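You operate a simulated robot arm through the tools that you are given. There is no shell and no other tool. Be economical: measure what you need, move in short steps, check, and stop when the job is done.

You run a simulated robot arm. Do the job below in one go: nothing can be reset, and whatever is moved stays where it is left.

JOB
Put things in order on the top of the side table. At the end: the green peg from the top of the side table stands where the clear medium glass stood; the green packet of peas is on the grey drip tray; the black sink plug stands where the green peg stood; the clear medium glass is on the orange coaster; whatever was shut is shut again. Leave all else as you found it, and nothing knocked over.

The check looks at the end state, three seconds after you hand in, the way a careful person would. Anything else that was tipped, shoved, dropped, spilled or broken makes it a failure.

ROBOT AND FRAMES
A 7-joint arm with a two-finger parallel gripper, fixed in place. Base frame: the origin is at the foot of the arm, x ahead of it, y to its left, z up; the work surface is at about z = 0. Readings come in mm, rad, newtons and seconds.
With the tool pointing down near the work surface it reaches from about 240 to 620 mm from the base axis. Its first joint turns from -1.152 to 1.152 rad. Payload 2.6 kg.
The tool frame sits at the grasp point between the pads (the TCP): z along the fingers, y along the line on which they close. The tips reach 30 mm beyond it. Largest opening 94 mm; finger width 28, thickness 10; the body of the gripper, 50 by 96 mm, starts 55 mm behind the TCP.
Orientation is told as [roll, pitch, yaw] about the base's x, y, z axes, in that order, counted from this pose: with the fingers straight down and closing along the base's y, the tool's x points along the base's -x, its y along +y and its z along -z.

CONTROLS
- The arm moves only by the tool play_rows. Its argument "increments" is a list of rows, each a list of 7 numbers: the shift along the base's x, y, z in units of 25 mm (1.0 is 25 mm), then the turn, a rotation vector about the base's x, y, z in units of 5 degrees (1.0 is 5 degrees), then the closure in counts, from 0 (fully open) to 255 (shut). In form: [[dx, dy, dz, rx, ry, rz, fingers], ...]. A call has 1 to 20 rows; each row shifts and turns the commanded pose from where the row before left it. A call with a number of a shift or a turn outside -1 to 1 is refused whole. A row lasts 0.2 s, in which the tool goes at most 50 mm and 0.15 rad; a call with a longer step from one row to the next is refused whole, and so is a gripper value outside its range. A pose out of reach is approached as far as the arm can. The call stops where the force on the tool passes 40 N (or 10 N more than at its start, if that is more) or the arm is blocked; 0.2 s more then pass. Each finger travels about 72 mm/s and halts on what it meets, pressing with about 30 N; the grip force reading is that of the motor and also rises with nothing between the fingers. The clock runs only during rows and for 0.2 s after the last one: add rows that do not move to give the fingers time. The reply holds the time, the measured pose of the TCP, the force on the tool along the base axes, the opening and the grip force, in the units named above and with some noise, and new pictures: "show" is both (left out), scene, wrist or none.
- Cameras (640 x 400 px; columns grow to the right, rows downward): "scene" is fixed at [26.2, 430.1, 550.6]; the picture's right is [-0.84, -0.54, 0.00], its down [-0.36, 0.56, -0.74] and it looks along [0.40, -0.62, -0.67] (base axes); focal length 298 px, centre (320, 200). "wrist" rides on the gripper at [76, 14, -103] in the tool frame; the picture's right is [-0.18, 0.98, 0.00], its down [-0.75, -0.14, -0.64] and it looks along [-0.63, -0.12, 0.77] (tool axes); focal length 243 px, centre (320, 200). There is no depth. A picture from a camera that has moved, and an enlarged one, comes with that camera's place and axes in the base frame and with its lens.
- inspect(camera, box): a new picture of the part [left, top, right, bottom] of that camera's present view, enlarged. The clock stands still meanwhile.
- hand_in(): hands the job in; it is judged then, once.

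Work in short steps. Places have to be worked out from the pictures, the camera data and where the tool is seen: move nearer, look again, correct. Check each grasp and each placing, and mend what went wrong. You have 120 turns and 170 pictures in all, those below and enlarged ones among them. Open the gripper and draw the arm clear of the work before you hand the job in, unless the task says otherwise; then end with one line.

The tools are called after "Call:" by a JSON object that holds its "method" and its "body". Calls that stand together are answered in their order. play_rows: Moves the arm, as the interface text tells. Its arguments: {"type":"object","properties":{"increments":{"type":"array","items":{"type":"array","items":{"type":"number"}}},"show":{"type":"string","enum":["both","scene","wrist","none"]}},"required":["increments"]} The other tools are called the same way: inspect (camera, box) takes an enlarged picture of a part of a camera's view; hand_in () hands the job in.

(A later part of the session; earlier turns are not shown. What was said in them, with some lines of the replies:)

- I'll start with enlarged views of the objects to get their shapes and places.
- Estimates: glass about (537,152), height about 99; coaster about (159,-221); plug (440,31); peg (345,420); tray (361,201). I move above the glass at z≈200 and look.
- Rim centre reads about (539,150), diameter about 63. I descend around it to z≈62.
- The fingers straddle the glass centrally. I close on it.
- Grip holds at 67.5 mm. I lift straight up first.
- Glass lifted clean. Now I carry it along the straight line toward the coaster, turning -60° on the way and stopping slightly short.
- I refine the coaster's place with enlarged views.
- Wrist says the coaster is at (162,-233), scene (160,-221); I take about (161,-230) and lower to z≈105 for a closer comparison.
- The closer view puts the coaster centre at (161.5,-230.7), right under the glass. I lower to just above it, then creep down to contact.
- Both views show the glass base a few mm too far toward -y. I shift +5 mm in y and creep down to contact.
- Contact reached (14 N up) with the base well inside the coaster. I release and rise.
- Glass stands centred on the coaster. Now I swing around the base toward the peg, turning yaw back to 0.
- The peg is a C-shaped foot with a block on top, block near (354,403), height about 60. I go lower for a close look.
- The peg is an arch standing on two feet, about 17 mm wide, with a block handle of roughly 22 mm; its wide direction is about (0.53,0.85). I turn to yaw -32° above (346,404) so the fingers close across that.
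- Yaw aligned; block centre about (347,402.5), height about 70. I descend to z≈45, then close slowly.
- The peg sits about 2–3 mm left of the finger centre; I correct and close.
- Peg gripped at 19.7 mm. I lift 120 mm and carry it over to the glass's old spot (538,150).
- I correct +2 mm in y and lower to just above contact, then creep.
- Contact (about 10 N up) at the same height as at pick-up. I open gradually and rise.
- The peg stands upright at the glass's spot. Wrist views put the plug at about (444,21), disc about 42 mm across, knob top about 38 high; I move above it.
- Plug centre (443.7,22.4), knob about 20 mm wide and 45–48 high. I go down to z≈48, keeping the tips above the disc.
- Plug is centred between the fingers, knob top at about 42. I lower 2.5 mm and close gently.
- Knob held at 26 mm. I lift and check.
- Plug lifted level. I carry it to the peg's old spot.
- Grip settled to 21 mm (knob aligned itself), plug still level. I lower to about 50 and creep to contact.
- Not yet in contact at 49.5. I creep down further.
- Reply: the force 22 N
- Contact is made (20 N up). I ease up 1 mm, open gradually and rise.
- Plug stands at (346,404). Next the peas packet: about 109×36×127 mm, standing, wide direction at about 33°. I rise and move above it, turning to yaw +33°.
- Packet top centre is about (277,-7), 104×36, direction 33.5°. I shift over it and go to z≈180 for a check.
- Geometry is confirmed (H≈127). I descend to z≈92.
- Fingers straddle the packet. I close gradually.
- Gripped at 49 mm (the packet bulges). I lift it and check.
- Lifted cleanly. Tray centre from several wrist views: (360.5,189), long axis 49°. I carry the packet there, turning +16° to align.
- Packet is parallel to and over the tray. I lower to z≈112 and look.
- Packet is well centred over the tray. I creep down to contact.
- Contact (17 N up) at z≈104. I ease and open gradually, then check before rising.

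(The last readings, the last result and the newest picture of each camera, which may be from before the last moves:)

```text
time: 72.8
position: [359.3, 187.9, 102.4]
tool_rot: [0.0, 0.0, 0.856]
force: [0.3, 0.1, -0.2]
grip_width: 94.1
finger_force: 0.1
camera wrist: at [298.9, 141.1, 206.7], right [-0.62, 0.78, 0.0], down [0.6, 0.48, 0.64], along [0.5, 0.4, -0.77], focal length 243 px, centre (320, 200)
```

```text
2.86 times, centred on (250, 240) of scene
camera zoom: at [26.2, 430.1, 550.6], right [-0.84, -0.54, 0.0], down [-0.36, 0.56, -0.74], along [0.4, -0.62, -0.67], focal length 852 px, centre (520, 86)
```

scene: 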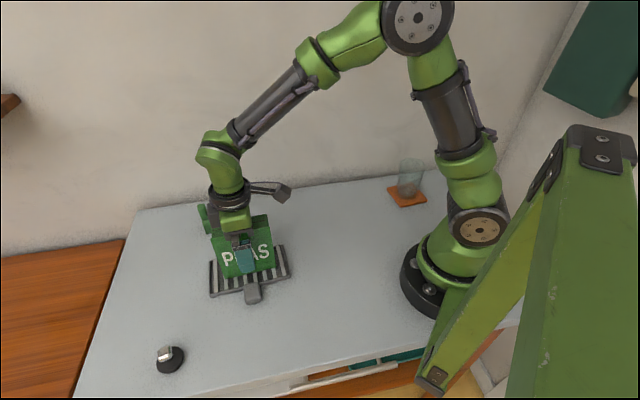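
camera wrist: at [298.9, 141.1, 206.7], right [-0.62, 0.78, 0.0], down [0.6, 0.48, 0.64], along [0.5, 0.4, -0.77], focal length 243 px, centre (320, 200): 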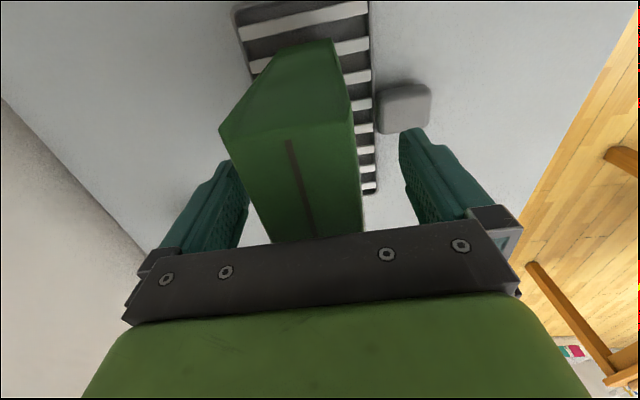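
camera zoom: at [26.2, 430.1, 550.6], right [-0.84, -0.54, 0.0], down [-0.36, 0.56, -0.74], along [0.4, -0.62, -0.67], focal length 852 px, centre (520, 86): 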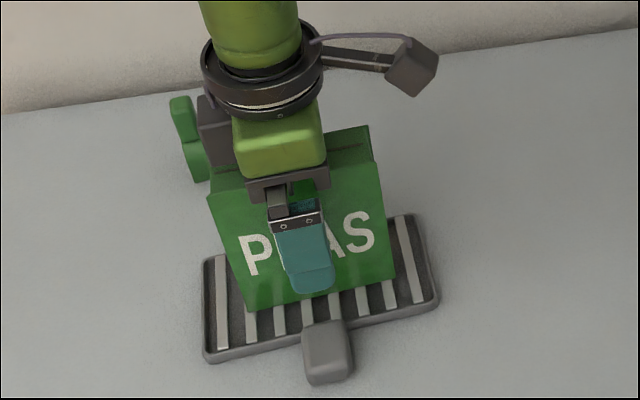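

Packet stands free on the tray. I rise straight up, then draw back toward the base and look over everything.

Call:
{"method": "play_rows", "body": {"increments": [[0, 0, 0.5, 0, 0, 0, 0], [0, 0, 1, 0, 0, 0, 0], [0, 0, 1, 0, 0, 0, 0], [0, 0, 1, 0, 0, 0, 0], [0, 0, 1, 0, 0, 0, 0], [0, 0, 1, 0, 0, 0, 0], [0, 0, 1, 0, 0, 0, 0], [0, 0, 1, 0, 0, 0, 0], [-0.3, -0.8, 0.2, 0, 0, 0, 0], [-0.3, -0.8, 0.2, 0, 0, 0, 0], [-0.3, -0.8, 0.2, 0, 0, 0, 0], [-0.3, -0.8, 0.2, 0, 0, 0, 0], [-0.3, -0.8, 0.2, 0, 0, 0, 0], [-0.3, -0.8, 0.2, 0, 0, 0, 0], [0, 0, 0, 0, 0, 0, 0]]}}

Call:
{"method": "inspect", "body": {"camera": "scene", "box": [120, 160, 320, 320]}}

Call:
{"method": "inspect", "body": {"camera": "scene", "box": [240, 280, 480, 400]}}

```text
time: 76.0
position: [314.9, 67.8, 320.1]
tool_rot: [0.0, 0.001, 0.853]
force: [-0.2, -0.4, -0.1]
grip_width: 94.1
finger_force: 0.2
camera wrist: at [254.1, 20.7, 424.4], right [-0.62, 0.78, 0.0], down [0.6, 0.48, 0.64], along [0.5, 0.4, -0.77], focal length 243 px, centre (320, 200)
```

scene: 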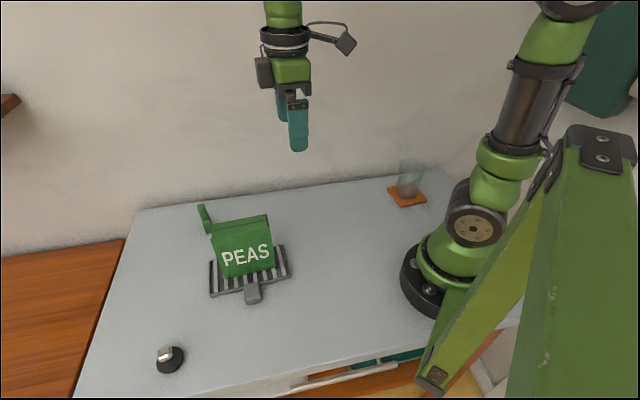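
wrist: 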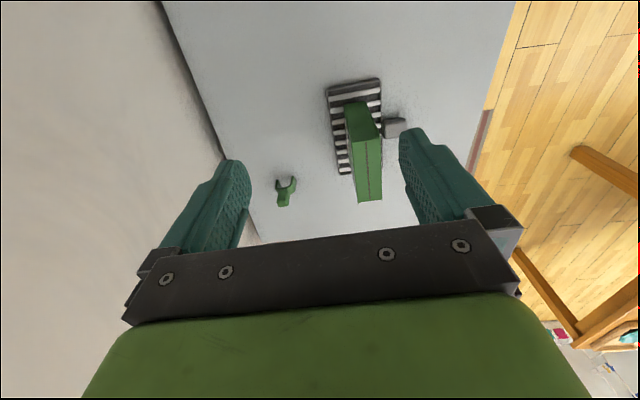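

```text
2.50 times, centred on (220, 240) of scene
camera zoom: at [26.2, 430.1, 550.6], right [-0.84, -0.54, 0.0], down [-0.36, 0.56, -0.74], along [0.4, -0.63, -0.67], focal length 745 px, centre (570, 100)
```

zoom: 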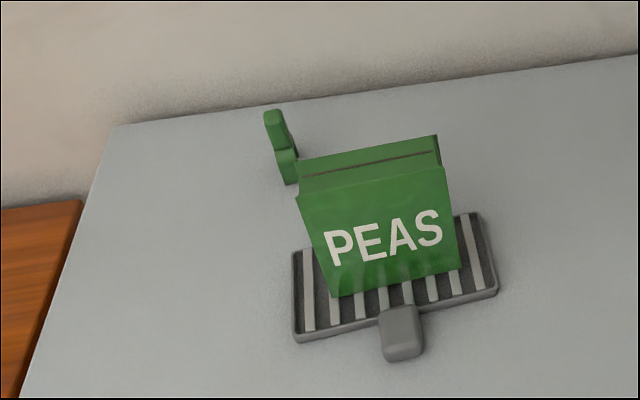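

```text
2.67 times, centred on (360, 340) of scene
camera zoom: at [26.2, 430.1, 550.6], right [-0.84, -0.54, 0.0], down [-0.36, 0.56, -0.74], along [0.4, -0.63, -0.67], focal length 795 px, centre (213, -173)
```

zoom: 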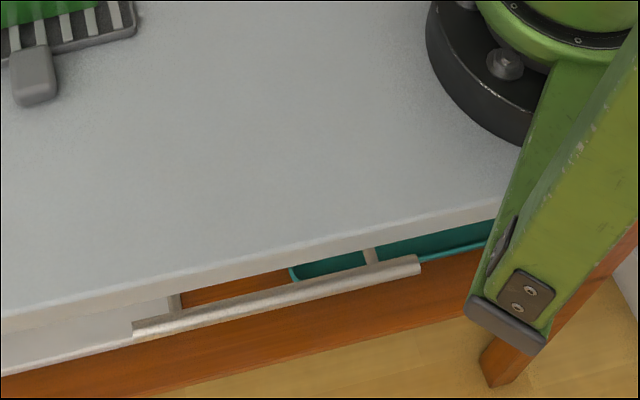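

Everything is where the job asks: glass on coaster, peg and plug in their new spots, packet standing on the tray, nothing opened. The arm is clear with the gripper open, so I hand in.

Call:
{"method": "hand_in", "body": {}}

```text
The job is handed in.
```

All four items are placed: the glass is on the coaster, the peg is where the glass stood, the plug is where the peg stood, and the peas stand on the drip tray. Nothing was opened or knocked over.
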